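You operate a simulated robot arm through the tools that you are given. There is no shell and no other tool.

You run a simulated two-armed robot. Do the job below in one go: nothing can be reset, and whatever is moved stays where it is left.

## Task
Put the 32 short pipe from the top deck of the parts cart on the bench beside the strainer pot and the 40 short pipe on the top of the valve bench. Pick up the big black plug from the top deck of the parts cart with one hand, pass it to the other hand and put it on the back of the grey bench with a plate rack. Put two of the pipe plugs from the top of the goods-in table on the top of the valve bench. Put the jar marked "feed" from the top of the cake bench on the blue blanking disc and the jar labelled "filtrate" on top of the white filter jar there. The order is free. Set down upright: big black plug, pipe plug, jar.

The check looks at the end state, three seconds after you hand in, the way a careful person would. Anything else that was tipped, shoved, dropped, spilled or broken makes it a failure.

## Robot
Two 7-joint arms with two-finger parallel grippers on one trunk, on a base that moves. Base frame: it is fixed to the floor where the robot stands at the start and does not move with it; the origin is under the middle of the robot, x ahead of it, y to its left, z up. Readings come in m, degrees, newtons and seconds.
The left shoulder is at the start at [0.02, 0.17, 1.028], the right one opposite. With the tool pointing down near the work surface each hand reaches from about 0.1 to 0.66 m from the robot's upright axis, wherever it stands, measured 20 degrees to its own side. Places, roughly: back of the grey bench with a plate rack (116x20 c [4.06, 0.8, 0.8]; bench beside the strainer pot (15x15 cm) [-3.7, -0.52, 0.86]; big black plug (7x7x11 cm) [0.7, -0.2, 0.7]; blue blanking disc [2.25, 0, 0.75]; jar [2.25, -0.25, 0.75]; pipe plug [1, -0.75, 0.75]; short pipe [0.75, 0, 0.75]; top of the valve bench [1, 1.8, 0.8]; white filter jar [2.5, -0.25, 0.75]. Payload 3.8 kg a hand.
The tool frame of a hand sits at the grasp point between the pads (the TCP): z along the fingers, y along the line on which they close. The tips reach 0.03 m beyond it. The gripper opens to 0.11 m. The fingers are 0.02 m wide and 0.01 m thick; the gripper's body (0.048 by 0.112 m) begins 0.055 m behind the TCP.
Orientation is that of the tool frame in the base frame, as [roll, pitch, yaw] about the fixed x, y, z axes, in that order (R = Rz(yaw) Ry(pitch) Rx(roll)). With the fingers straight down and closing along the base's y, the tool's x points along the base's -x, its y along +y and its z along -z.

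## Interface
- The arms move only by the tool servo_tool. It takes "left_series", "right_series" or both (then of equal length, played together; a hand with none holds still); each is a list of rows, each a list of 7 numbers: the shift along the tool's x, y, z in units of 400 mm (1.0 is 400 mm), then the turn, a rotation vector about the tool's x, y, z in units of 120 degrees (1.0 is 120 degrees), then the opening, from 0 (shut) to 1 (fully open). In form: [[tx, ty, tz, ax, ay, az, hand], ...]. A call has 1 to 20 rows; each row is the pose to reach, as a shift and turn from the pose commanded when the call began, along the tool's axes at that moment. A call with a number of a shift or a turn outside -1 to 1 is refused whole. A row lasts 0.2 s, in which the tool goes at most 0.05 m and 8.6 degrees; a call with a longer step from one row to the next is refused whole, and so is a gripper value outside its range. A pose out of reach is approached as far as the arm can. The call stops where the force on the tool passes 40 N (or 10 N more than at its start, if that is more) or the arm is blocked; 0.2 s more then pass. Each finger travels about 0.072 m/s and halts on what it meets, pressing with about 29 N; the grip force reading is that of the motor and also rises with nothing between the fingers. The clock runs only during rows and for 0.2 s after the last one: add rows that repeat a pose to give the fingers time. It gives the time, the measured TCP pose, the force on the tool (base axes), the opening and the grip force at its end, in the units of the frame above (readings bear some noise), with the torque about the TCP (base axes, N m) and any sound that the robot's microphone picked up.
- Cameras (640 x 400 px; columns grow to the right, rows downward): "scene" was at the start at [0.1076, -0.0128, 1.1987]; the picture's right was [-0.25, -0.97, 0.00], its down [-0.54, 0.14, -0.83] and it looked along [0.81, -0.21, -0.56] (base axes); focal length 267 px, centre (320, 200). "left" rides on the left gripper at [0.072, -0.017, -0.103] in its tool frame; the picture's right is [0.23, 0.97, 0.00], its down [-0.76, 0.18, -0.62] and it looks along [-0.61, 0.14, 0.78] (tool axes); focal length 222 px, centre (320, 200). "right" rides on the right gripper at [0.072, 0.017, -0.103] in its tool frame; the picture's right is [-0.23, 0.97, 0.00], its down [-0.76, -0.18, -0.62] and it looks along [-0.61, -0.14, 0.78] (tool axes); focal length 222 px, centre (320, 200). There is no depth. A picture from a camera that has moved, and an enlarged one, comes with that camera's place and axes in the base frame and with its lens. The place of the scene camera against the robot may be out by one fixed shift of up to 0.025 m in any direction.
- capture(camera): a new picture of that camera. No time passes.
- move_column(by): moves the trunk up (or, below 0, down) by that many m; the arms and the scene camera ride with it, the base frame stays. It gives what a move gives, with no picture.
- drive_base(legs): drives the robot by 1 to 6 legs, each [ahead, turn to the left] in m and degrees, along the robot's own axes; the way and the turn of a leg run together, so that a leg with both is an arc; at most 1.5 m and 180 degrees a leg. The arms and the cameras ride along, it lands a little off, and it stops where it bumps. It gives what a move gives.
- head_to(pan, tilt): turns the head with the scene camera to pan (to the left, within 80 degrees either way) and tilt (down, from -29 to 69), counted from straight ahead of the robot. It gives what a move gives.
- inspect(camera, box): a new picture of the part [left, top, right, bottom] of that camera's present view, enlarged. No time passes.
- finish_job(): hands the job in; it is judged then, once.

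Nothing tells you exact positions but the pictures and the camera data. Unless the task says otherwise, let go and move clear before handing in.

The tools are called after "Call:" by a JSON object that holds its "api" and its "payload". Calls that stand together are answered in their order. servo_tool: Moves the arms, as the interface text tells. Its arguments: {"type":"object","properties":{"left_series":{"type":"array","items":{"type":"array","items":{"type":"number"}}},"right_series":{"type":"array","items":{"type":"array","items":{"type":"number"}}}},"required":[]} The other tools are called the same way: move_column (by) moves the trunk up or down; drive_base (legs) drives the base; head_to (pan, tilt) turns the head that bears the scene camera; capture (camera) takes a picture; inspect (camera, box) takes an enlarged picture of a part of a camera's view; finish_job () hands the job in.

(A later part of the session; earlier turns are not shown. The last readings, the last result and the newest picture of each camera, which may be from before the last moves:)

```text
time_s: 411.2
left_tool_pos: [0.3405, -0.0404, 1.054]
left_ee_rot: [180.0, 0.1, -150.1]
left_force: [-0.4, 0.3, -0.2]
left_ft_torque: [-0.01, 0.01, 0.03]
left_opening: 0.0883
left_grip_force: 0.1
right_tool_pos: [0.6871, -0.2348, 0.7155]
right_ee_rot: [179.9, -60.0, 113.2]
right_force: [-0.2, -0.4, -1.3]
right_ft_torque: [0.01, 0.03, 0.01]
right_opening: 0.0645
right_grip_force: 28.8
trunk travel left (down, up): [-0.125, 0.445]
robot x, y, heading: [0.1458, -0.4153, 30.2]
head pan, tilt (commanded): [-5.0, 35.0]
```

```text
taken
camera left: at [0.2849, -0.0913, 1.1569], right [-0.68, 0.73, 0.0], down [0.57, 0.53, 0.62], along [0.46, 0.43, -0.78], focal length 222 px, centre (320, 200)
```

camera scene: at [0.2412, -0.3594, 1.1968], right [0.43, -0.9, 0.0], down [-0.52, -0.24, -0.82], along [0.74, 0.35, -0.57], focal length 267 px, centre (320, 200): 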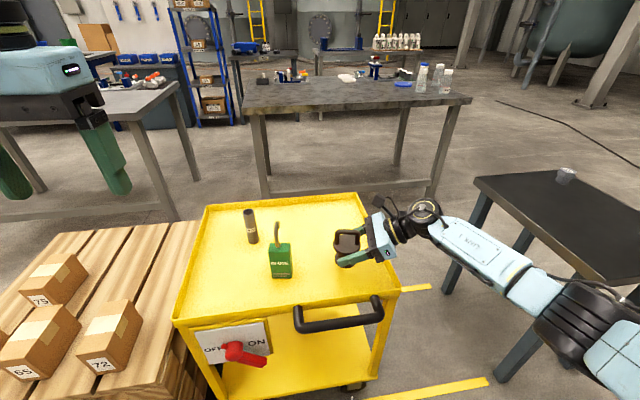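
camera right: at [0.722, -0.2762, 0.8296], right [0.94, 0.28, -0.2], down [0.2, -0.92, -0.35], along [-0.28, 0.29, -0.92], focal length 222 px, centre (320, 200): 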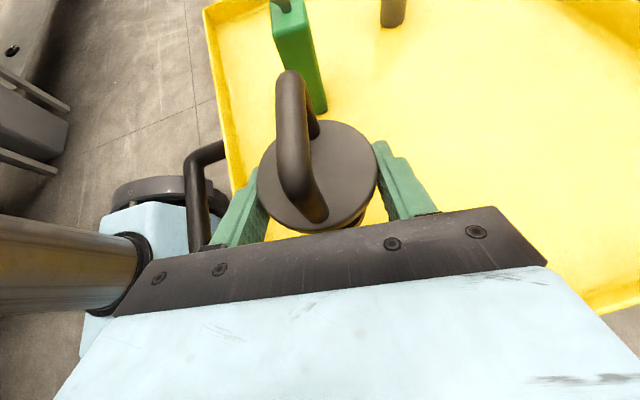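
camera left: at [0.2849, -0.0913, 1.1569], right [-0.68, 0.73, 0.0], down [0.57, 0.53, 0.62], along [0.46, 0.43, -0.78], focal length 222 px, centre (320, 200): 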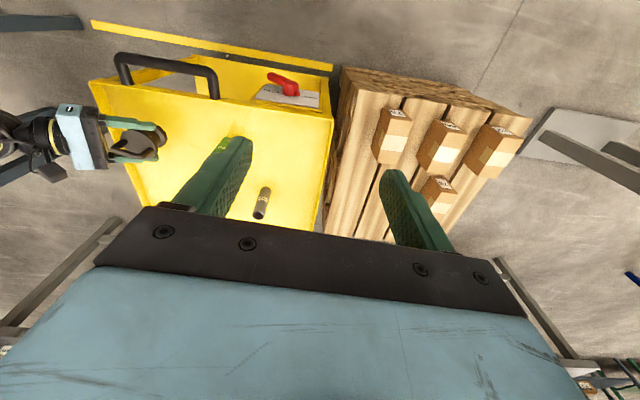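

Call:
{"api": "servo_tool", "payload": {"right_series": [[0.085, 0, -0.0485, 0, 0, 0, 0], [0.17, 0, -0.097, 0, 0, 0, 0], [0.255, 0, -0.1455, 0, 0, 0, 0], [0.34, 0, -0.194, 0, 0, 0, 0], [0.425, 0, -0.2425, 0, 0, 0, 0], [0.509, 0, -0.291, 0, 0, 0, 0], [0.525, -0.075, -0.263, 0, 0, 0, 0], [0.542, -0.15, -0.234, 0, 0, 0, 0], [0.558, -0.226, -0.205, 0, 0, 0, 0], [0.5745, -0.301, -0.177, 0, 0, 0, 0], [0.5745, -0.301, -0.177, 0, 0, 0, 0]]}}

Call:
{"api": "capture", "payload": {"camera": "scene"}}

Call:
{"api": "capture", "payload": {"camera": "right"}}

Call:
{"api": "capture", "payload": {"camera": "left"}}

```text
time_s: 413.6
left_tool_pos: [0.341, -0.0415, 1.0531]
left_ee_rot: [179.9, 0.1, -150.0]
left_force: [-0.2, -0.1, -0.2]
left_ft_torque: [-0.01, -0.01, 0.01]
left_opening: 0.0881
left_grip_force: 0.0
right_tool_pos: [0.5568, -0.2324, 0.9497]
right_ee_rot: [179.8, -60.1, 113.2]
right_force: [-0.5, -0.8, -1.4]
right_ft_torque: [0.0, 0.01, -0.01]
right_opening: 0.0648
right_grip_force: 29.3
trunk travel left (down, up): [-0.125, 0.445]
robot x, y, heading: [0.1438, -0.4155, 30.1]
head pan, tilt (commanded): [-5.0, 35.0]
```

```text
taken
camera scene: at [0.2412, -0.3594, 1.1969], right [0.43, -0.9, 0.0], down [-0.52, -0.24, -0.82], along [0.74, 0.35, -0.57], focal length 267 px, centre (320, 200)
```

scene: 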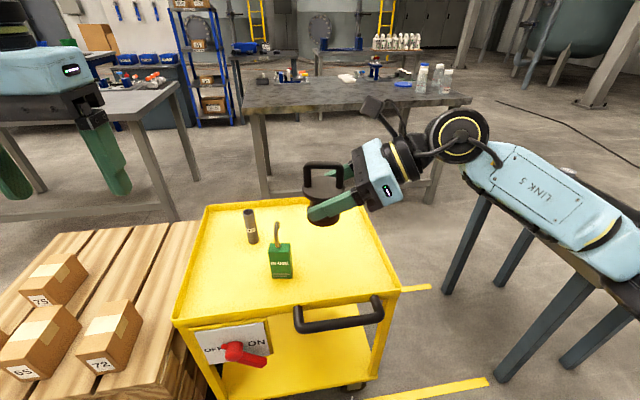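

```text
taken
camera right: at [0.59, -0.2737, 1.0641], right [0.94, 0.28, -0.19], down [0.2, -0.92, -0.35], along [-0.27, 0.29, -0.92], focal length 222 px, centre (320, 200)
```

right: 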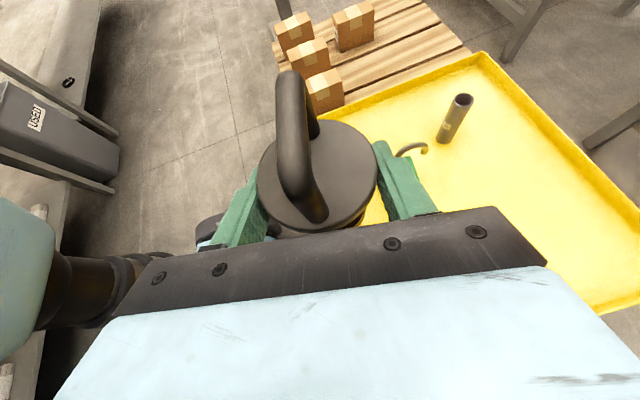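

```text
taken
camera left: at [0.285, -0.0913, 1.1569], right [-0.68, 0.73, 0.0], down [0.57, 0.53, 0.62], along [0.46, 0.43, -0.78], focal length 222 px, centre (320, 200)
```

left: 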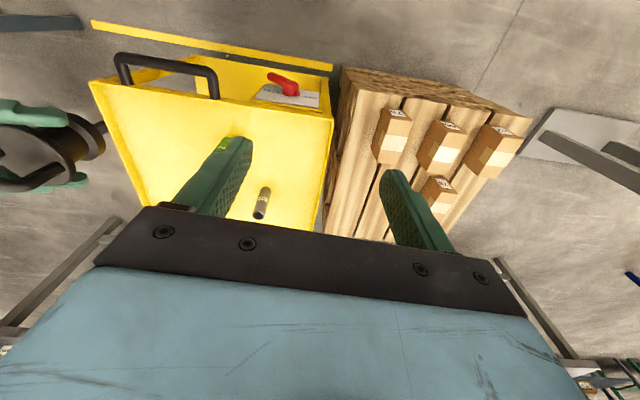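

I turn the left hand about its axis so that its fingers will close across the handle bar, with its camera on the left side.

Call:
{"api": "servo_tool", "payload": {"left_series": [[0, 0, -0.02, 0, 0, 0.0673, 0.8], [0, 0, -0.04, 0, 0, 0.1346, 0.8], [0, 0, -0.06, 0, 0, 0.2019, 0.8], [0, 0, -0.08, 0, 0, 0.2692, 0.8], [0, 0, -0.1, 0, 0, 0.3365, 0.8], [0, 0, -0.12, 0, 0, 0.4038, 0.8], [0, 0, -0.14, 0, 0, 0.4711, 0.8], [0, 0, -0.16, 0, 0, 0.5384, 0.8], [0, 0, -0.18, 0, 0, 0.6057, 0.8], [0, 0, -0.2, 0, 0, 0.673, 0.8], [0, 0, -0.2, 0, 0, 0.7403, 0.8], [0, 0, -0.2, 0, 0, 0.8076, 0.8], [0, 0, -0.2, 0, 0, 0.8076, 0.8]]}}

Call:
{"api": "capture", "payload": {"camera": "scene"}}

Call:
{"api": "capture", "payload": {"camera": "left"}}

```text
time_s: 416.4
left_tool_pos: [0.3395, -0.0408, 1.1331]
left_ee_rot: [179.9, -0.1, 113.0]
left_force: [0.1, 0.2, -0.3]
left_ft_torque: [-0.01, -0.01, 0.02]
left_opening: 0.088
left_grip_force: 0.2
right_tool_pos: [0.5567, -0.2313, 0.9496]
right_ee_rot: [179.8, -60.1, 113.2]
right_force: [0.1, -0.3, -1.0]
right_ft_torque: [-0.02, -0.04, 0.0]
right_opening: 0.065
right_grip_force: 29.3
trunk travel left (down, up): [-0.125, 0.445]
robot x, y, heading: [0.1436, -0.4187, 29.9]
head pan, tilt (commanded): [-5.0, 35.0]
```

```text
taken
camera scene: at [0.2412, -0.3594, 1.1969], right [0.43, -0.9, 0.0], down [-0.52, -0.24, -0.82], along [0.74, 0.35, -0.57], focal length 267 px, centre (320, 200)
```

scene: 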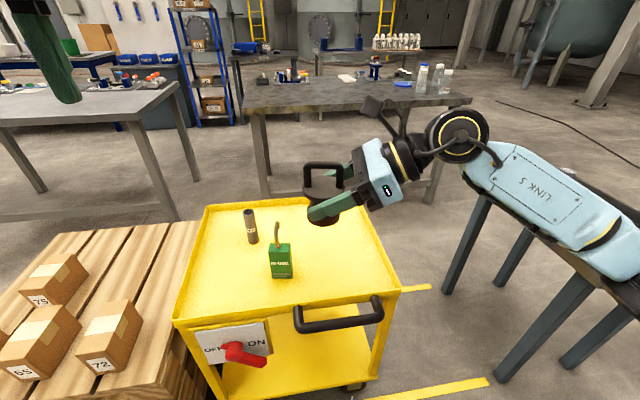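

```text
taken
camera left: at [0.2958, 0.0195, 1.2372], right [0.81, 0.59, 0.0], down [0.46, -0.63, 0.62], along [0.37, -0.5, -0.78], focal length 222 px, centre (320, 200)
```

left: 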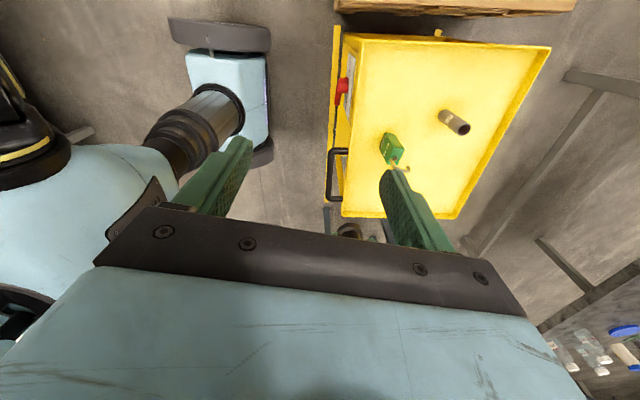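

The left wrist reached the needed angle. I bring the left hand above the handle, fingers partly closed, and check alignment with its camera.

Call:
{"api": "servo_tool", "payload": {"left_series": [[-0.09, 0.045, 0, 0, 0, 0, 0.7], [-0.18, 0.09, 0, 0, 0, 0, 0.6], [-0.27, 0.134, 0, 0, 0, 0, 0.5], [-0.36, 0.179, 0, 0, 0, 0, 0.45], [-0.45, 0.224, 0, 0, 0, 0, 0.4], [-0.54, 0.268, 0, 0, 0, 0, 0.4], [-0.613, 0.313, 0, 0, 0, 0, 0.4], [-0.613, 0.313, 0, 0, 0, 0, 0.4]]}}

Call:
{"api": "capture", "payload": {"camera": "left"}}

Call:
{"api": "capture", "payload": {"camera": "right"}}

Call:
{"api": "capture", "payload": {"camera": "scene"}}

```text
time_s: 418.2
left_tool_pos: [0.5499, -0.2161, 1.1341]
left_ee_rot: [179.8, -0.1, 113.0]
left_force: [-0.2, 0.8, 0.4]
left_ft_torque: [0.01, 0.02, 0.01]
left_opening: 0.0441
left_grip_force: 0.1
right_tool_pos: [0.5563, -0.2317, 0.9504]
right_ee_rot: [179.9, -60.1, 113.2]
right_force: [0.2, -0.9, -1.5]
right_ft_torque: [-0.02, 0.04, -0.03]
right_opening: 0.0647
right_grip_force: 29.1
trunk travel left (down, up): [-0.125, 0.445]
robot x, y, heading: [0.1437, -0.4174, 30.3]
head pan, tilt (commanded): [-5.0, 35.0]
```

```text
taken
camera left: at [0.5049, -0.1556, 1.2366], right [0.81, 0.59, 0.0], down [0.46, -0.63, 0.62], along [0.37, -0.5, -0.78], focal length 222 px, centre (320, 200)
```

left: 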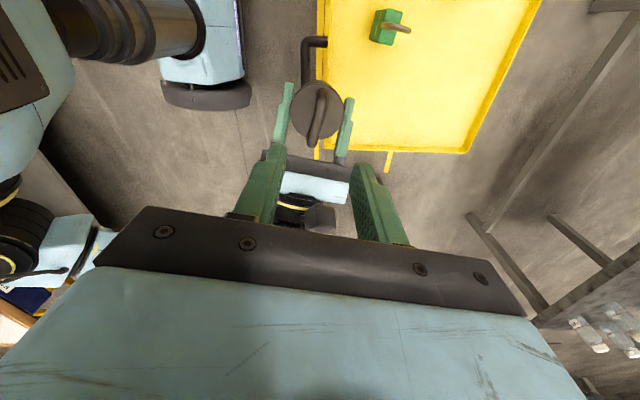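

```text
taken
camera right: at [0.5901, -0.2734, 1.0642], right [0.94, 0.28, -0.19], down [0.2, -0.92, -0.35], along [-0.28, 0.29, -0.92], focal length 222 px, centre (320, 200)
```

right: 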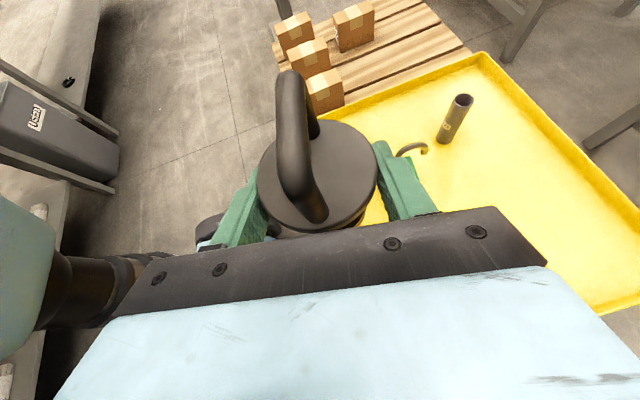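

```text
taken
camera scene: at [0.241, -0.3591, 1.1969], right [0.43, -0.9, 0.0], down [-0.52, -0.24, -0.82], along [0.74, 0.35, -0.57], focal length 267 px, centre (320, 200)
```

scene: 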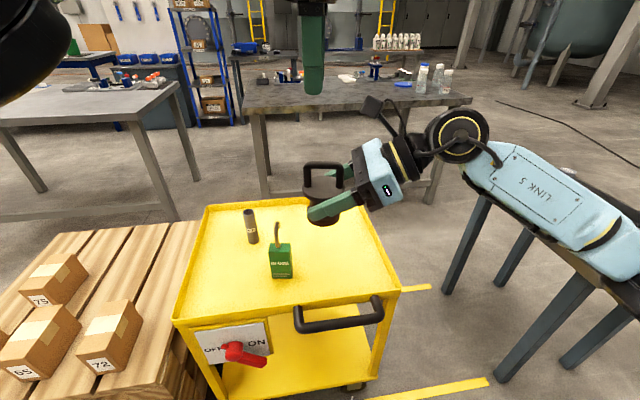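

Call:
{"api": "inspect", "payload": {"camera": "left", "box": [260, 65, 380, 165]}}

```text
4.00 times, centred on (320, 115) of left
camera zoom: at [0.5049, -0.1556, 1.2366], right [0.81, 0.59, 0.0], down [0.46, -0.63, 0.62], along [0.37, -0.5, -0.78], focal length 888 px, centre (320, 540)
```

zoom: 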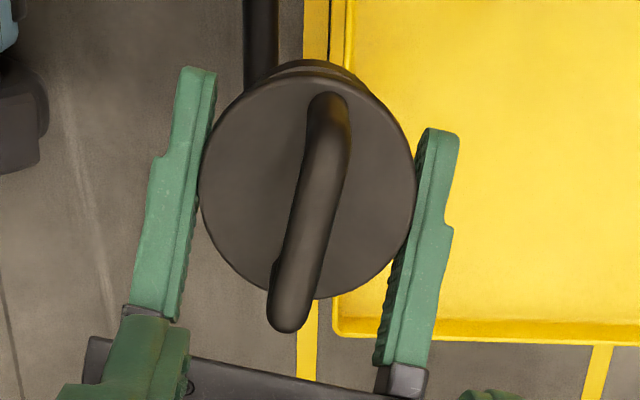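

The bar is well aligned with the left hand (within 2 mm). I lower the left hand part-way and check from the chest camera.

Call:
{"api": "servo_tool", "payload": {"left_series": [[0, -0.005, 0.08, 0, 0, 0, 0.4], [0, -0.005, 0.16, 0, 0, 0, 0.4], [0, -0.005, 0.22, 0, 0, 0, 0.4], [0, -0.005, 0.25, 0, 0, 0, 0.4], [0, -0.005, 0.25, 0, 0, 0, 0.4]]}}

Call:
{"api": "inspect", "payload": {"camera": "scene", "box": [250, 60, 430, 240]}}

Call:
{"api": "capture", "payload": {"camera": "left"}}

Call:
{"api": "capture", "payload": {"camera": "right"}}

```text
time_s: 419.4
left_tool_pos: [0.5501, -0.2161, 1.0321]
left_ee_rot: [179.9, -0.1, 113.0]
left_force: [0.8, -0.1, -0.2]
left_ft_torque: [-0.01, -0.05, -0.02]
left_opening: 0.0437
left_grip_force: 0.0
right_tool_pos: [0.5551, -0.2315, 0.9504]
right_ee_rot: [179.8, -60.0, 113.3]
right_force: [0.2, 0.2, -0.6]
right_ft_torque: [0.01, 0.02, 0.0]
right_opening: 0.0649
right_grip_force: 28.9
trunk travel left (down, up): [-0.125, 0.445]
robot x, y, heading: [0.1455, -0.4184, 30.3]
head pan, tilt (commanded): [-5.0, 35.0]
```

```text
2.22 times, centred on (340, 150) of scene
camera zoom: at [0.2411, -0.3594, 1.1969], right [0.43, -0.9, 0.0], down [-0.52, -0.24, -0.82], along [0.74, 0.35, -0.57], focal length 594 px, centre (276, 311)
```

zoom: 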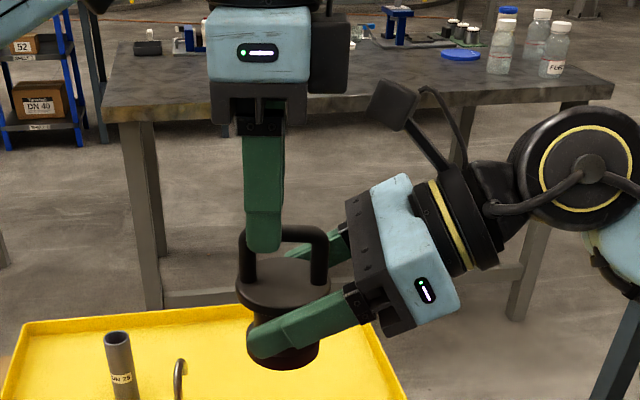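

```text
taken
camera left: at [0.5047, -0.1563, 1.1358], right [0.81, 0.59, 0.0], down [0.46, -0.63, 0.62], along [0.37, -0.5, -0.78], focal length 222 px, centre (320, 200)
```

left: 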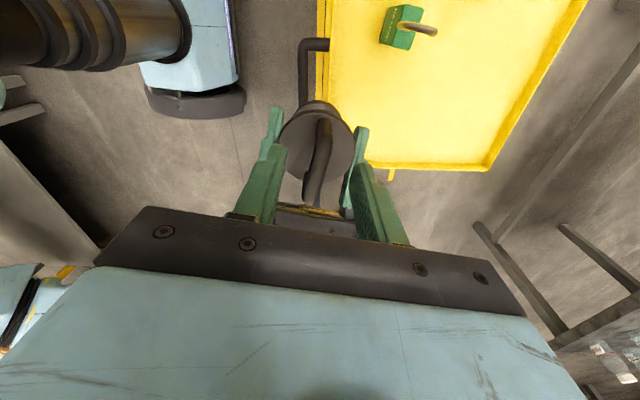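

```text
taken
camera right: at [0.5902, -0.2736, 1.0642], right [0.94, 0.28, -0.19], down [0.2, -0.92, -0.35], along [-0.28, 0.29, -0.92], focal length 222 px, centre (320, 200)
```

right: 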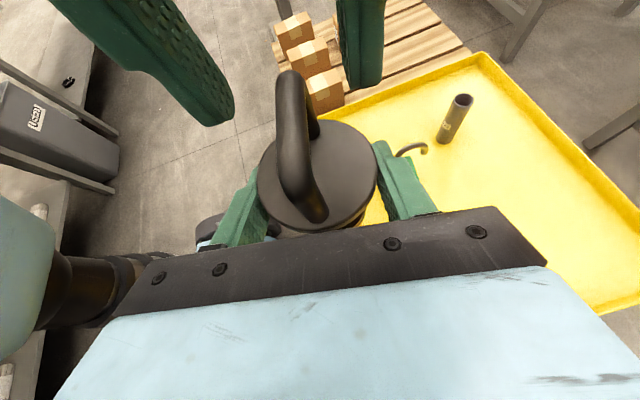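

Call:
{"api": "capture", "payload": {"camera": "scene"}}

Call:
{"api": "inspect", "payload": {"camera": "scene", "box": [200, 0, 440, 150]}}

```text
taken
camera scene: at [0.2411, -0.3594, 1.1969], right [0.43, -0.9, 0.0], down [-0.52, -0.24, -0.82], along [0.74, 0.35, -0.57], focal length 267 px, centre (320, 200)
```

scene: 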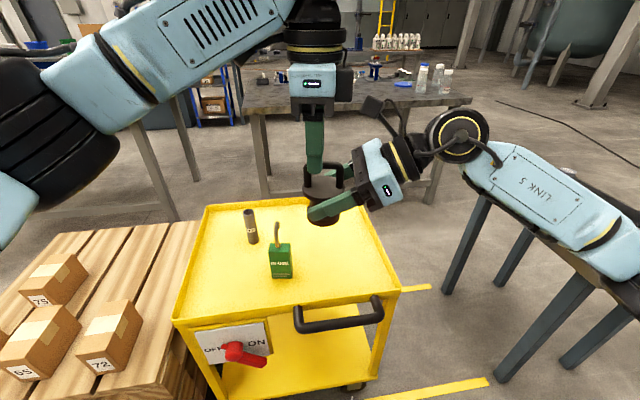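

```text
2.67 times, centred on (320, 75) of scene
camera zoom: at [0.2411, -0.3594, 1.1969], right [0.43, -0.9, 0.0], down [-0.52, -0.24, -0.82], along [0.74, 0.35, -0.57], focal length 712 px, centre (320, 533)
```

zoom: 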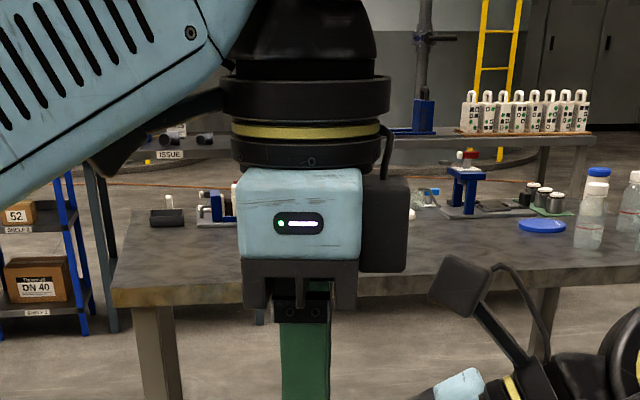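

The fingers straddle the bar correctly, slightly left of its middle. I shift 5 mm right, lower so the bar is at the grasp point, and check.

Call:
{"api": "servo_tool", "payload": {"left_series": [[-0.013, 0, 0, 0, 0, 0, 0.4], [-0.013, 0, 0.03, 0, 0, 0, 0.4], [-0.013, 0, 0.055, 0, 0, 0, 0.4], [-0.013, 0, 0.073, 0, 0, 0, 0.4], [-0.013, 0, 0.073, 0, 0, 0, 0.4]]}}

Call:
{"api": "inspect", "payload": {"camera": "scene", "box": [250, 60, 430, 240]}}

Call:
{"api": "capture", "payload": {"camera": "right"}}

```text
time_s: 420.6
left_tool_pos: [0.5515, -0.2223, 1.0038]
left_ee_rot: [179.8, -0.1, 113.1]
left_force: [0.5, 1.1, -0.3]
left_ft_torque: [-0.03, 0.04, -0.03]
left_opening: 0.0443
left_grip_force: 0.2
right_tool_pos: [0.5555, -0.2327, 0.9508]
right_ee_rot: [179.8, -60.0, 113.1]
right_force: [0.7, -0.3, -1.4]
right_ft_torque: [0.0, -0.03, -0.02]
right_opening: 0.0649
right_grip_force: 28.5
trunk travel left (down, up): [-0.125, 0.445]
robot x, y, heading: [0.1394, -0.4152, 30.3]
head pan, tilt (commanded): [-5.0, 35.0]
```

```text
2.22 times, centred on (340, 150) of scene
camera zoom: at [0.2411, -0.3594, 1.1969], right [0.43, -0.9, 0.0], down [-0.52, -0.24, -0.82], along [0.74, 0.35, -0.57], focal length 594 px, centre (276, 311)
```

zoom: 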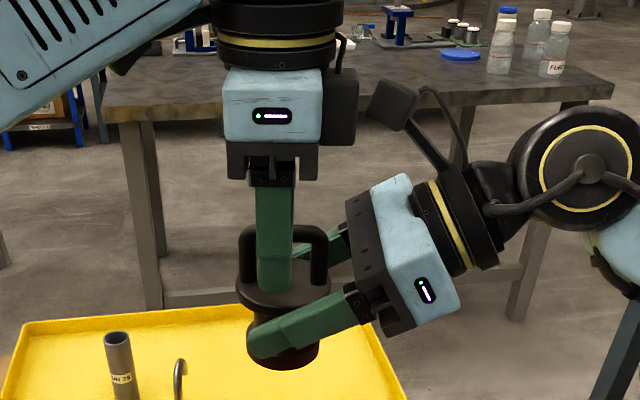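

```text
taken
camera right: at [0.5902, -0.2736, 1.0642], right [0.94, 0.28, -0.19], down [0.2, -0.92, -0.35], along [-0.28, 0.29, -0.92], focal length 222 px, centre (320, 200)
```

right: 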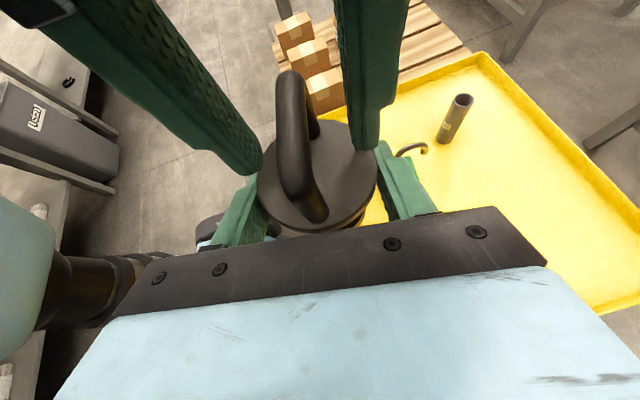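

The bar is between the left fingers, no contact elsewhere. I close the left hand on the handle.

Call:
{"api": "servo_tool", "payload": {"left_series": [[0, 0, 0, 0, 0, 0, 0.2], [0, 0, 0, 0, 0, 0, 0], [0, 0, 0, 0, 0, 0, 0], [0, 0, 0, 0, 0, 0, 0], [0, 0, 0, 0, 0, 0, 0]]}}

Call:
{"api": "inspect", "payload": {"camera": "scene", "box": [250, 60, 430, 240]}}

Call:
{"api": "capture", "payload": {"camera": "right"}}

```text
time_s: 421.8
left_tool_pos: [0.5517, -0.224, 1.0045]
left_ee_rot: [179.9, -0.1, 112.9]
left_force: [5.1, 3.5, -0.2]
left_ft_torque: [0.11, 0.02, -0.57]
left_opening: 0.0114
left_grip_force: 29.0
right_tool_pos: [0.5554, -0.232, 0.9504]
right_ee_rot: [179.7, -60.1, 113.3]
right_force: [-5.2, -3.5, -0.3]
right_ft_torque: [0.12, -0.26, 0.61]
right_opening: 0.065
right_grip_force: 29.1
trunk travel left (down, up): [-0.125, 0.445]
robot x, y, heading: [0.1469, -0.4126, 30.1]
head pan, tilt (commanded): [-5.0, 35.0]
```

```text
2.22 times, centred on (340, 150) of scene
camera zoom: at [0.2412, -0.3594, 1.1969], right [0.43, -0.9, 0.0], down [-0.52, -0.24, -0.82], along [0.74, 0.35, -0.57], focal length 594 px, centre (276, 311)
```

zoom: 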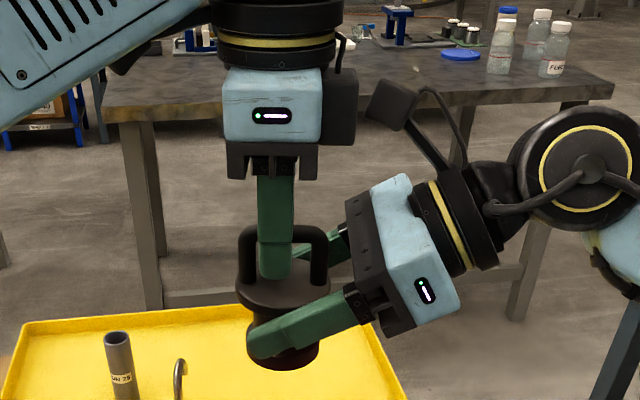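

```text
taken
camera right: at [0.5898, -0.2736, 1.0642], right [0.94, 0.28, -0.19], down [0.2, -0.92, -0.35], along [-0.28, 0.29, -0.92], focal length 222 px, centre (320, 200)
```

right: 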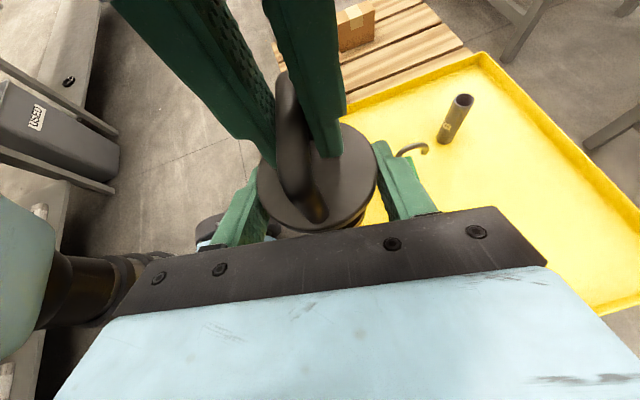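

The left hand now holds the handle. I open the right fingers fully and withdraw it sideways.

Call:
{"api": "servo_tool", "payload": {"right_series": [[0, 0, 0, 0, 0, 0, 0.7], [0, 0, 0, 0, 0, 0, 0.85], [0, 0, 0, 0, 0, 0, 1], [0, 0, 0, 0, 0, 0, 1], [0, 0, 0, 0, 0, 0, 1]]}}

Call:
{"api": "servo_tool", "payload": {"right_series": [[-0.031, 0, -0.054, 0, 0, 0, 1], [-0.062, 0, -0.1085, 0, 0, 0, 1], [-0.108, 0, -0.19, 0, 0, 0, 1], [-0.155, 0, -0.27, 0, 0, 0, 1], [-0.2, 0, -0.35, 0, 0, 0, 1], [-0.24, 0, -0.42, 0, 0, 0, 1]]}}

Call:
{"api": "capture", "payload": {"camera": "scene"}}

Call:
{"api": "capture", "payload": {"camera": "right"}}

Call:
{"api": "capture", "payload": {"camera": "left"}}

```text
time_s: 423.0
left_tool_pos: [0.5515, -0.2224, 1.0048]
left_ee_rot: [179.9, -0.2, 113.0]
left_force: [-0.6, -0.3, 0.3]
left_ft_torque: [-0.02, -0.02, 0.01]
left_opening: 0.0115
left_grip_force: 29.1
right_tool_pos: [0.5553, -0.2313, 0.9499]
right_ee_rot: [179.8, -60.0, 113.1]
right_force: [-0.2, 0.3, -0.4]
right_ft_torque: [-0.05, 0.0, 0.01]
right_opening: 0.1099
right_grip_force: 0.0
trunk travel left (down, up): [-0.125, 0.445]
robot x, y, heading: [0.1425, -0.4186, 29.9]
head pan, tilt (commanded): [-5.0, 35.0]
```

```text
time_s: 424.4
left_tool_pos: [0.5511, -0.2227, 1.0042]
left_ee_rot: [179.9, -0.2, 113.0]
left_force: [-0.3, 0.2, 0.2]
left_ft_torque: [-0.01, -0.01, 0.0]
left_opening: 0.0112
left_grip_force: 28.8
right_tool_pos: [0.6312, -0.4119, 0.9511]
right_ee_rot: [179.8, -60.0, 113.3]
right_force: [-0.2, 0.5, -0.7]
right_ft_torque: [-0.02, -0.02, -0.01]
right_opening: 0.1099
right_grip_force: 0.1
trunk travel left (down, up): [-0.125, 0.445]
robot x, y, heading: [0.1428, -0.4169, 30.3]
head pan, tilt (commanded): [-5.0, 35.0]
```

```text
taken
camera scene: at [0.2412, -0.3596, 1.1969], right [0.43, -0.9, 0.0], down [-0.52, -0.24, -0.82], along [0.74, 0.35, -0.57], focal length 267 px, centre (320, 200)
```

scene: 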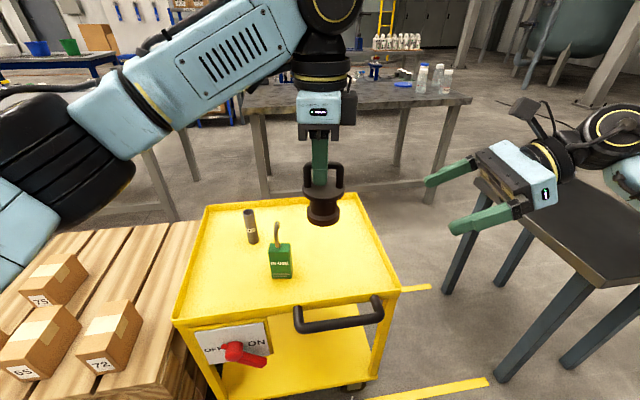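

```text
taken
camera right: at [0.6655, -0.4534, 1.0646], right [0.94, 0.28, -0.19], down [0.2, -0.92, -0.35], along [-0.28, 0.29, -0.92], focal length 222 px, centre (320, 200)
```

right: 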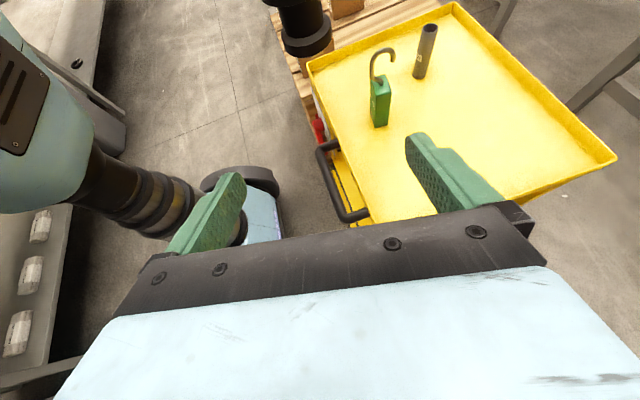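

```text
taken
camera left: at [0.5065, -0.1629, 1.1079], right [0.81, 0.59, 0.0], down [0.46, -0.63, 0.62], along [0.37, -0.5, -0.78], focal length 222 px, centre (320, 200)
```

left: 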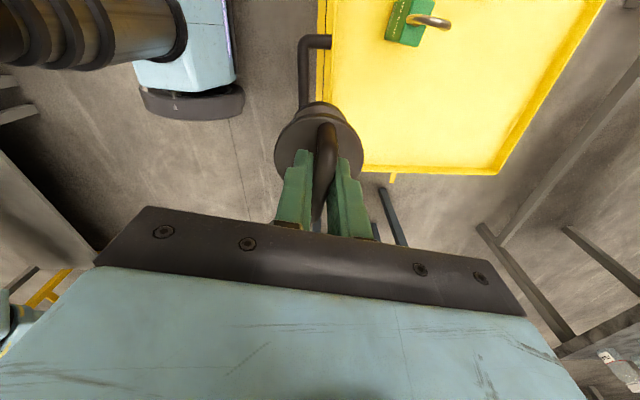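

Hand-over done: the left hand holds the plug by its handle, upright. I straighten the right hand and tuck both for driving.

Call:
{"api": "servo_tool", "payload": {"left_series": [[0.06, -0.02, -0.03, 0, 0, 0, 0], [0.12, -0.04, -0.06, 0, 0, 0, 0], [0.18, -0.06, -0.09, 0, 0, 0, 0], [0.24, -0.08, -0.11, 0, 0, 0, 0], [0.3, -0.1, -0.125, 0, 0, 0, 0], [0.338, -0.118, -0.125, 0, 0, 0, 0], [0.338, -0.118, -0.125, 0, 0, 0, 0]], "right_series": [[0.03, 0, -0.017, 0, -0.0714, 0, 0.8], [0.06, 0, -0.034, 0, -0.1428, 0, 0.8], [0.09, 0, -0.051, 0, -0.2142, 0, 0.8], [0.12, 0, -0.068, 0, -0.2856, 0, 0.8], [0.15, 0, -0.085, 0, -0.357, 0, 0.8], [0.18, 0, -0.1, 0, -0.4284, 0, 0.8], [0.18, 0, -0.1, 0, -0.5, 0, 0.8]]}}

Call:
{"api": "servo_tool", "payload": {"right_series": [[0, 0, 0, 0, 0, -0.0673, 0.8], [0, 0, 0, 0, 0, -0.1346, 0.8], [0, 0, 0, 0, 0, -0.2019, 0.8], [0, 0, 0, 0, 0, -0.2692, 0.8], [0, 0, 0, 0, 0, -0.3365, 0.8], [0, 0, 0, 0, 0, -0.4038, 0.8], [0, 0, 0, 0, 0, -0.4711, 0.8], [0, 0, 0, 0, 0, -0.5384, 0.8], [0, 0, 0, 0, 0, -0.6057, 0.8], [0, 0, 0, 0, 0, -0.673, 0.8], [0, 0, 0, 0, 0, -0.7403, 0.8], [0, 0, 0, 0, 0, -0.8076, 0.8]]}}

Call:
{"api": "capture", "payload": {"camera": "scene"}}

```text
time_s: 426.0
left_tool_pos: [0.4536, -0.1178, 1.0528]
left_ee_rot: [179.9, -0.1, 112.9]
left_force: [1.3, 0.1, -2.1]
left_ft_torque: [0.01, 0.01, 0.01]
left_opening: 0.0115
left_grip_force: 28.9
right_tool_pos: [0.6285, -0.4102, 1.0328]
right_ee_rot: [179.9, 0.1, 113.0]
right_force: [0.0, 0.4, 0.1]
right_ft_torque: [-0.03, 0.02, -0.01]
right_opening: 0.088
right_grip_force: 0.0
trunk travel left (down, up): [-0.125, 0.445]
robot x, y, heading: [0.1418, -0.4159, 30.3]
head pan, tilt (commanded): [-5.0, 35.0]
```

```text
time_s: 428.6
left_tool_pos: [0.4541, -0.1177, 1.0521]
left_ee_rot: [179.8, -0.2, 113.0]
left_force: [0.3, -0.4, -0.3]
left_ft_torque: [0.01, 0.01, 0.02]
left_opening: 0.0114
left_grip_force: 28.8
right_tool_pos: [0.6305, -0.4087, 1.034]
right_ee_rot: [180.0, 0.2, -149.9]
right_force: [0.1, 0.2, -0.2]
right_ft_torque: [0.01, -0.02, -0.01]
right_opening: 0.0879
right_grip_force: 0.1
trunk travel left (down, up): [-0.125, 0.445]
robot x, y, heading: [0.1422, -0.4148, 30.3]
head pan, tilt (commanded): [-5.0, 35.0]
```

```text
taken
camera scene: at [0.2411, -0.3594, 1.1969], right [0.43, -0.9, 0.0], down [-0.52, -0.24, -0.82], along [0.74, 0.35, -0.57], focal length 267 px, centre (320, 200)
```

scene: 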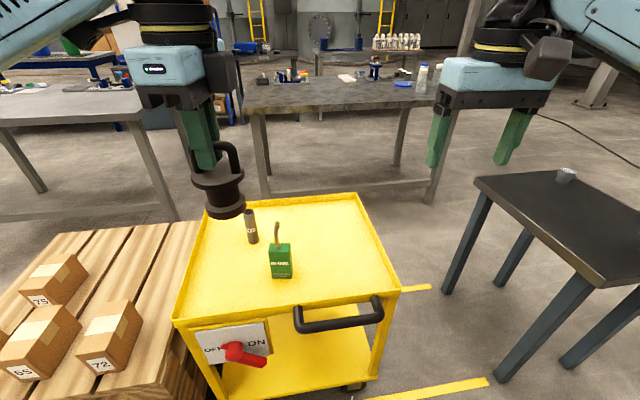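

Now I drive south around the goods-in table toward the grey bench, in steps.

Call:
{"api": "drive_base", "payload": {"legs": [[-0.2, 0], [0, -86.5], [1.3, 0], [0.45, 0]]}}

Call:
{"api": "head_to", "payload": {"pan": 60, "tilt": 20}}

Call:
{"api": "capture", "payload": {"camera": "scene"}}

Call:
{"api": "head_to", "payload": {"pan": 0, "tilt": 25}}

Call:
{"api": "capture", "payload": {"camera": "scene"}}

```text
time_s: 442.4
left_tool_pos: [1.2529, -2.2833, 1.0515]
left_ee_rot: [179.9, 0.0, 26.5]
left_force: [0.8, -0.5, -1.6]
left_ft_torque: [0.01, 0.0, 0.0]
left_opening: 0.0115
left_grip_force: 29.0
right_tool_pos: [0.9719, -2.4765, 1.0334]
right_ee_rot: [-180.0, 0.1, 123.4]
right_force: [0.1, 0.2, 0.8]
right_ft_torque: [0.01, 0.01, -0.01]
right_opening: 0.0881
right_grip_force: 0.1
trunk travel left (down, up): [-0.125, 0.445]
robot x, y, heading: [0.9318, -1.9902, -56.4]
head pan, tilt (commanded): [-5.0, 35.0]
```

```text
time_s: 443.8
left_tool_pos: [1.2526, -2.282, 1.0529]
left_ee_rot: [179.9, -0.1, 26.4]
left_force: [0.4, 0.2, -0.7]
left_ft_torque: [0.0, 0.02, -0.01]
left_opening: 0.0111
left_grip_force: 29.1
right_tool_pos: [0.9725, -2.4752, 1.0348]
right_ee_rot: [180.0, 0.1, 123.5]
right_force: [0.8, 0.0, 0.8]
right_ft_torque: [0.05, 0.02, 0.04]
right_opening: 0.088
right_grip_force: 0.1
trunk travel left (down, up): [-0.125, 0.445]
robot x, y, heading: [0.9369, -1.9881, -56.4]
head pan, tilt (commanded): [60.0, 20.0]
```

```text
taken
camera scene: at [1.0403, -1.9916, 1.2207], right [0.06, -1.0, 0.0], down [-0.34, -0.02, -0.94], along [0.94, 0.06, -0.34], focal length 267 px, centre (320, 200)
```

scene: 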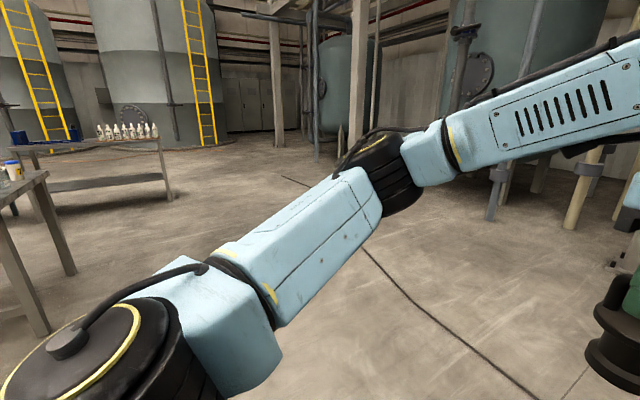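

```text
time_s: 445.1
left_tool_pos: [1.2526, -2.2842, 1.0522]
left_ee_rot: [179.9, -0.1, 26.4]
left_force: [0.2, -0.7, -1.1]
left_ft_torque: [-0.02, -0.01, 0.0]
left_opening: 0.011
left_grip_force: 29.1
right_tool_pos: [0.9705, -2.4754, 1.0328]
right_ee_rot: [-179.9, 0.2, 123.4]
right_force: [-1.0, -0.3, -0.2]
right_ft_torque: [0.03, -0.01, -0.03]
right_opening: 0.0877
right_grip_force: 0.0
trunk travel left (down, up): [-0.125, 0.445]
robot x, y, heading: [0.9317, -1.9891, -56.5]
head pan, tilt (commanded): [0.0, 25.0]
```

```text
taken
camera scene: at [0.9986, -2.0742, 1.2126], right [-0.83, -0.56, 0.0], down [-0.23, 0.35, -0.91], along [0.5, -0.75, -0.42], focal length 267 px, centre (320, 200)
```

scene: 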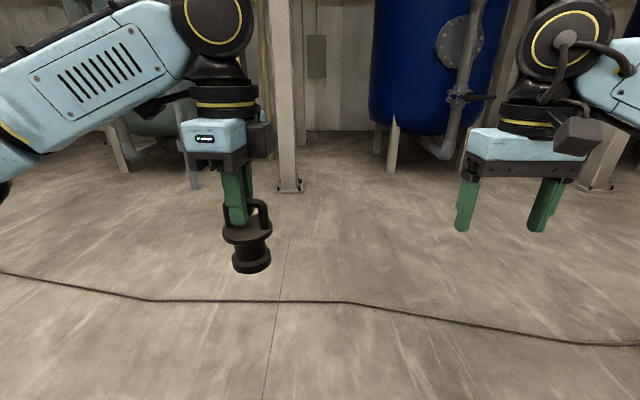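

The floor east is clear. I head across toward the south-east end of the grey bench.

Call:
{"api": "drive_base", "payload": {"legs": [[0, 80.4], [1.4, 0], [1.3, 0], [0.6, 0]]}}

Call:
{"api": "head_to", "payload": {"pan": 30, "tilt": 20}}

Call:
{"api": "capture", "payload": {"camera": "scene"}}

Call:
{"api": "head_to", "payload": {"pan": 75, "tilt": 20}}

Call:
{"api": "capture", "payload": {"camera": "scene"}}

```text
time_s: 464.6
left_tool_pos: [4.2011, -0.2702, 1.0524]
left_ee_rot: [179.9, -0.1, 109.0]
left_force: [0.2, 0.5, -0.9]
left_ft_torque: [-0.01, 0.02, -0.03]
left_opening: 0.011
left_grip_force: 28.7
right_tool_pos: [4.355, -0.5732, 1.0341]
right_ee_rot: [180.0, 0.1, -154.0]
right_force: [-0.9, 0.1, 0.4]
right_ft_torque: [0.01, 0.02, 0.0]
right_opening: 0.088
right_grip_force: 0.1
trunk travel left (down, up): [-0.125, 0.445]
robot x, y, heading: [3.8659, -0.5462, 26.5]
head pan, tilt (commanded): [0.0, 25.0]
```

```text
time_s: 465.5
left_tool_pos: [4.1998, -0.2706, 1.0529]
left_ee_rot: [179.7, -0.1, 109.1]
left_force: [0.1, -0.5, -1.3]
left_ft_torque: [-0.01, 0.0, -0.02]
left_opening: 0.0112
left_grip_force: 29.3
right_tool_pos: [4.3544, -0.5744, 1.033]
right_ee_rot: [180.0, 0.1, -154.0]
right_force: [-1.5, -0.5, -0.2]
right_ft_torque: [0.02, -0.02, 0.0]
right_opening: 0.0881
right_grip_force: 0.0
trunk travel left (down, up): [-0.125, 0.445]
robot x, y, heading: [3.8661, -0.5453, 25.9]
head pan, tilt (commanded): [30.0, 20.0]
```

```text
taken
camera scene: at [3.9388, -0.4509, 1.2207], right [0.83, -0.56, 0.0], down [-0.19, -0.28, -0.94], along [0.52, 0.78, -0.34], focal length 267 px, centre (320, 200)
```

scene: 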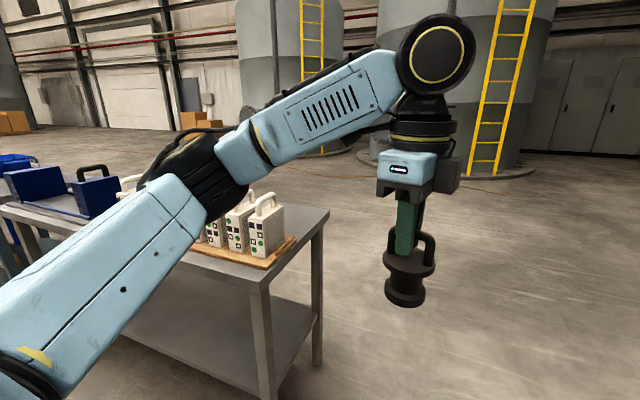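

```text
time_s: 466.6
left_tool_pos: [4.1995, -0.271, 1.0514]
left_ee_rot: [179.9, -0.2, 109.0]
left_force: [-0.3, -0.6, -1.9]
left_ft_torque: [0.02, 0.02, -0.03]
left_opening: 0.0114
left_grip_force: 28.8
right_tool_pos: [4.3557, -0.5734, 1.0341]
right_ee_rot: [180.0, 0.1, -154.0]
right_force: [0.7, -0.9, -1.2]
right_ft_torque: [0.0, 0.0, 0.0]
right_opening: 0.0878
right_grip_force: 0.1
trunk travel left (down, up): [-0.125, 0.445]
robot x, y, heading: [3.8686, -0.5451, 26.4]
head pan, tilt (commanded): [75.0, 20.0]
```

```text
taken
camera scene: at [3.869, -0.437, 1.2207], right [0.98, 0.19, 0.0], down [0.07, -0.34, -0.94], along [-0.18, 0.92, -0.34], focal length 267 px, centre (320, 200)
```

scene: 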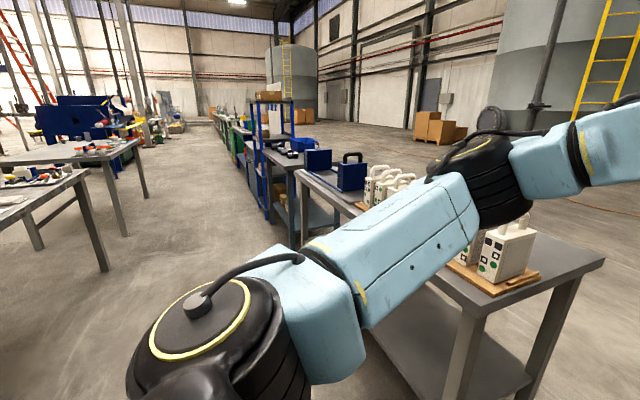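

I see it clearly: the rack stands along the front edge; the back strip (NE side) is free. I go round the bench's end to its back side.

Call:
{"api": "drive_base", "payload": {"legs": [[0, -6], [1.4, 0], [0.3, 0], [0, 103.5]]}}

Call:
{"api": "head_to", "payload": {"pan": 30, "tilt": 25}}

Call:
{"api": "capture", "payload": {"camera": "scene"}}

```text
time_s: 480.2
left_tool_pos: [5.1222, 0.3425, 1.0535]
left_ee_rot: [179.9, -0.1, -150.1]
left_force: [0.1, 1.1, -1.9]
left_ft_torque: [-0.01, -0.03, 0.01]
left_opening: 0.0114
left_grip_force: 28.9
right_tool_pos: [5.3911, 0.5534, 1.0331]
right_ee_rot: [-179.9, 0.2, -53.2]
right_force: [0.9, 0.1, -0.7]
right_ft_torque: [-0.01, 0.01, 0.02]
right_opening: 0.0878
right_grip_force: 0.1
trunk travel left (down, up): [-0.125, 0.445]
robot x, y, heading: [5.4591, 0.0737, 127.1]
head pan, tilt (commanded): [75.0, 20.0]
```

```text
time_s: 481.4
left_tool_pos: [5.1234, 0.3428, 1.0516]
left_ee_rot: [179.8, -0.1, -150.1]
left_force: [-0.2, 0.6, -1.0]
left_ft_torque: [0.02, 0.0, 0.0]
left_opening: 0.0111
left_grip_force: 28.7
right_tool_pos: [5.3929, 0.5524, 1.0334]
right_ee_rot: [-179.9, -0.1, -53.3]
right_force: [0.4, 0.1, 0.0]
right_ft_torque: [0.0, -0.01, 0.02]
right_opening: 0.0881
right_grip_force: 0.1
trunk travel left (down, up): [-0.125, 0.445]
robot x, y, heading: [5.4591, 0.0678, 126.9]
head pan, tilt (commanded): [30.0, 25.0]
```

```text
taken
camera scene: at [5.3605, 0.1312, 1.2126], right [0.39, 0.92, 0.0], down [0.39, -0.16, -0.91], along [-0.84, 0.35, -0.42], focal length 267 px, centre (320, 200)
```

scene: 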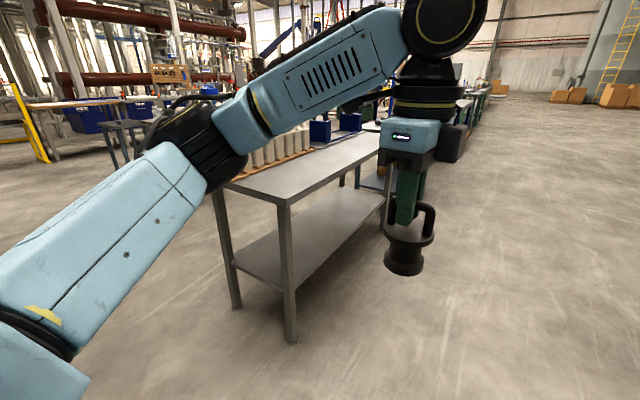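

Call:
{"api": "drive_base", "payload": {"legs": [[1.38, 0], [0, 87]]}}

Call:
{"api": "head_to", "payload": {"pan": 0, "tilt": 38}}

Call:
{"api": "capture", "payload": {"camera": "scene"}}

Call:
{"api": "capture", "payload": {"camera": "left"}}

```text
time_s: 491.9
left_tool_pos: [4.3353, 0.843, 1.0531]
left_ee_rot: [180.0, -0.1, -64.2]
left_force: [0.0, -0.8, -2.1]
left_ft_torque: [-0.01, 0.0, -0.01]
left_opening: 0.011
left_grip_force: 29.0
right_tool_pos: [4.144, 1.1251, 1.0339]
right_ee_rot: [-180.0, 0.0, 32.8]
right_force: [-0.3, 0.7, -0.6]
right_ft_torque: [0.02, 0.02, -0.01]
right_opening: 0.088
right_grip_force: 0.2
trunk travel left (down, up): [-0.125, 0.445]
robot x, y, heading: [4.6313, 1.1578, -146.6]
head pan, tilt (commanded): [30.0, 25.0]
```

```text
time_s: 492.8
left_tool_pos: [4.3342, 0.8435, 1.0521]
left_ee_rot: [179.9, -0.2, -64.2]
left_force: [-0.2, -0.4, -1.1]
left_ft_torque: [0.0, 0.01, 0.0]
left_opening: 0.0111
left_grip_force: 29.3
right_tool_pos: [4.1442, 1.1258, 1.0332]
right_ee_rot: [180.0, 0.1, 32.9]
right_force: [0.1, -0.3, -1.0]
right_ft_torque: [0.03, 0.01, 0.0]
right_opening: 0.0879
right_grip_force: 0.1
trunk travel left (down, up): [-0.125, 0.445]
robot x, y, heading: [4.6323, 1.1553, -147.0]
head pan, tilt (commanded): [0.0, 38.0]
```

```text
taken
camera scene: at [4.5422, 1.1077, 1.1923], right [-0.55, 0.84, 0.0], down [0.52, 0.34, -0.79], along [-0.66, -0.43, -0.62], focal length 267 px, centre (320, 200)
```

scene: 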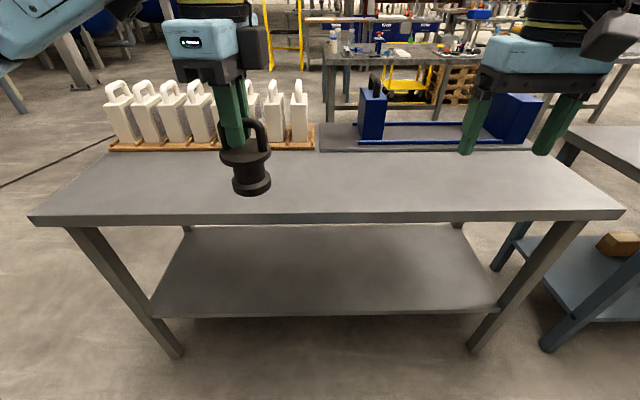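

```text
taken
camera left: at [4.3808, 0.7857, 1.1563], right [-0.78, -0.63, 0.0], down [-0.49, 0.61, 0.62], along [-0.39, 0.48, -0.78], focal length 222 px, centre (320, 200)
```

left: 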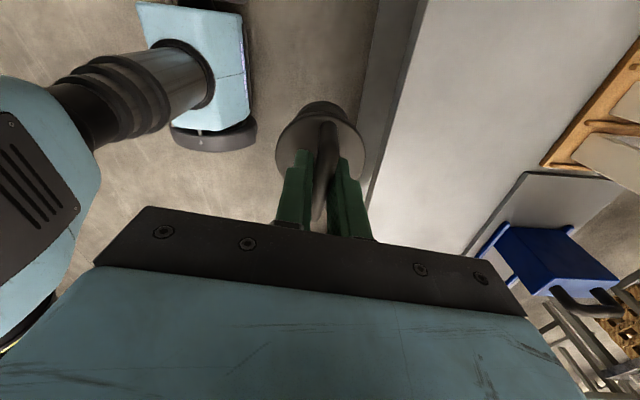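

I'm at the back of the bench; the free strip is directly in front of me. I close in 0.18 m.

Call:
{"api": "drive_base", "payload": {"legs": [[0.18, 0]]}}

Call:
{"api": "head_to", "payload": {"pan": 5, "tilt": 45}}

Call:
{"api": "capture", "payload": {"camera": "scene"}}

Call:
{"api": "capture", "payload": {"camera": "left"}}

```text
time_s: 494.3
left_tool_pos: [4.1831, 0.7449, 1.0525]
left_ee_rot: [179.9, -0.1, -64.3]
left_force: [0.2, 0.6, -0.9]
left_ft_torque: [0.01, -0.05, 0.0]
left_opening: 0.0109
left_grip_force: 29.0
right_tool_pos: [3.993, 1.0285, 1.0334]
right_ee_rot: [-179.9, 0.1, 32.7]
right_force: [-0.8, 0.3, 0.4]
right_ft_torque: [0.0, 0.02, 0.03]
right_opening: 0.0881
right_grip_force: 0.0
trunk travel left (down, up): [-0.125, 0.445]
robot x, y, heading: [4.4806, 1.0602, -147.2]
head pan, tilt (commanded): [0.0, 38.0]
```

```text
time_s: 495.0
left_tool_pos: [4.1825, 0.7454, 1.0535]
left_ee_rot: [179.9, 0.0, -64.2]
left_force: [-0.9, -1.1, -1.1]
left_ft_torque: [0.01, 0.0, 0.0]
left_opening: 0.0111
left_grip_force: 28.7
right_tool_pos: [3.9945, 1.0275, 1.0331]
right_ee_rot: [-180.0, 0.1, 32.6]
right_force: [0.4, 0.8, 0.0]
right_ft_torque: [-0.03, -0.03, 0.0]
right_opening: 0.0878
right_grip_force: 0.0
trunk travel left (down, up): [-0.125, 0.445]
robot x, y, heading: [4.4801, 1.0578, -147.0]
head pan, tilt (commanded): [5.0, 45.0]
```

```text
taken
camera scene: at [4.3992, 1.0066, 1.1821], right [-0.62, 0.79, 0.0], down [0.56, 0.43, -0.71], along [-0.56, -0.44, -0.71], focal length 267 px, centre (320, 200)
```

scene: 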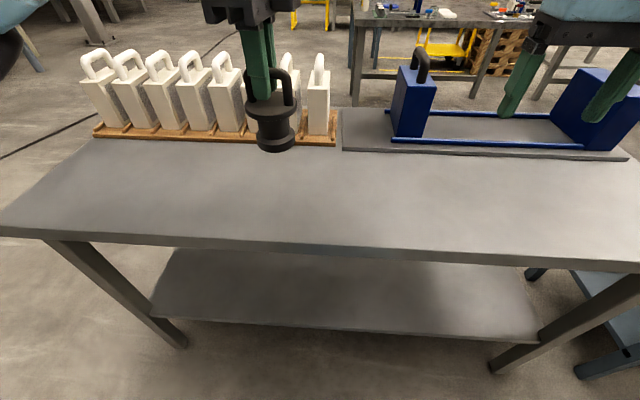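

```text
taken
camera left: at [4.2291, 0.6877, 1.1563], right [-0.78, -0.63, 0.0], down [-0.49, 0.61, 0.62], along [-0.39, 0.48, -0.78], focal length 222 px, centre (320, 200)
```

left: 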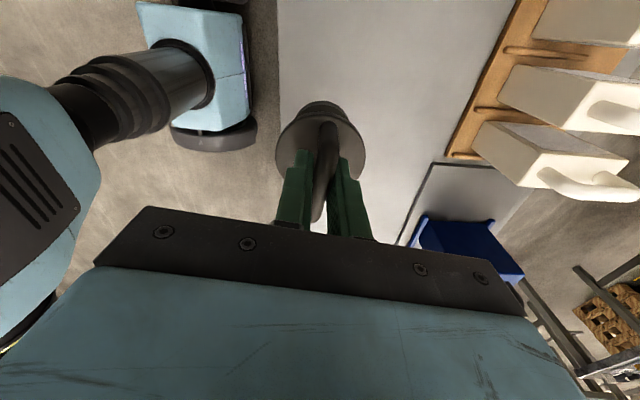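

The back strip lies between the bench's near edge and the rack. I move the left hand over its middle (4.12, 0.71) and lower toward the top.

Call:
{"api": "servo_tool", "payload": {"left_series": [[0.0035, 0.09, 0, 0, 0, 0, 0], [0.007, 0.181, 0, 0, 0, 0, 0], [0.007, 0.181, 0.1, 0, 0, 0, 0], [0.007, 0.181, 0.2, 0, 0, 0, 0], [0.007, 0.181, 0.27, 0, 0, 0, 0], [0.007, 0.181, 0.3, 0, 0, 0, 0], [0.007, 0.181, 0.3, 0, 0, 0, 0]]}}

Call:
{"api": "inspect", "payload": {"camera": "scene", "box": [200, 60, 380, 240]}}

```text
time_s: 496.6
left_tool_pos: [4.1177, 0.7108, 0.9332]
left_ee_rot: [179.9, -0.1, -64.3]
left_force: [-0.9, -0.4, -1.3]
left_ft_torque: [0.02, 0.02, 0.01]
left_opening: 0.0109
left_grip_force: 29.2
right_tool_pos: [3.9942, 1.0294, 1.0334]
right_ee_rot: [-180.0, 0.3, 32.7]
right_force: [-0.2, 0.0, 0.6]
right_ft_torque: [0.0, 0.02, 0.01]
right_opening: 0.0882
right_grip_force: 0.1
trunk travel left (down, up): [-0.125, 0.445]
robot x, y, heading: [4.4783, 1.0572, -147.1]
head pan, tilt (commanded): [5.0, 45.0]
```

```text
2.22 times, centred on (290, 150) of scene
camera zoom: at [4.3993, 1.0066, 1.1821], right [-0.62, 0.79, 0.0], down [0.56, 0.44, -0.71], along [-0.56, -0.44, -0.71], focal length 594 px, centre (387, 311)
```

zoom: 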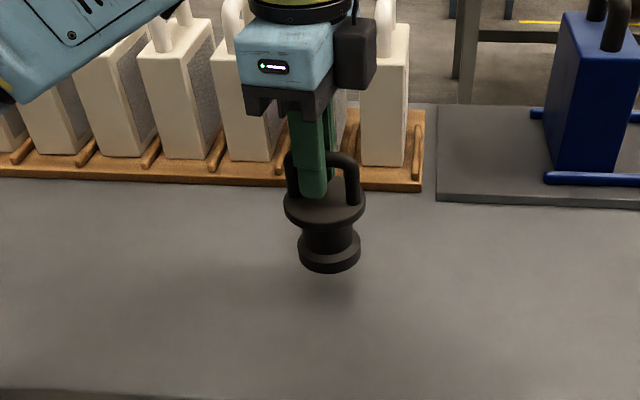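

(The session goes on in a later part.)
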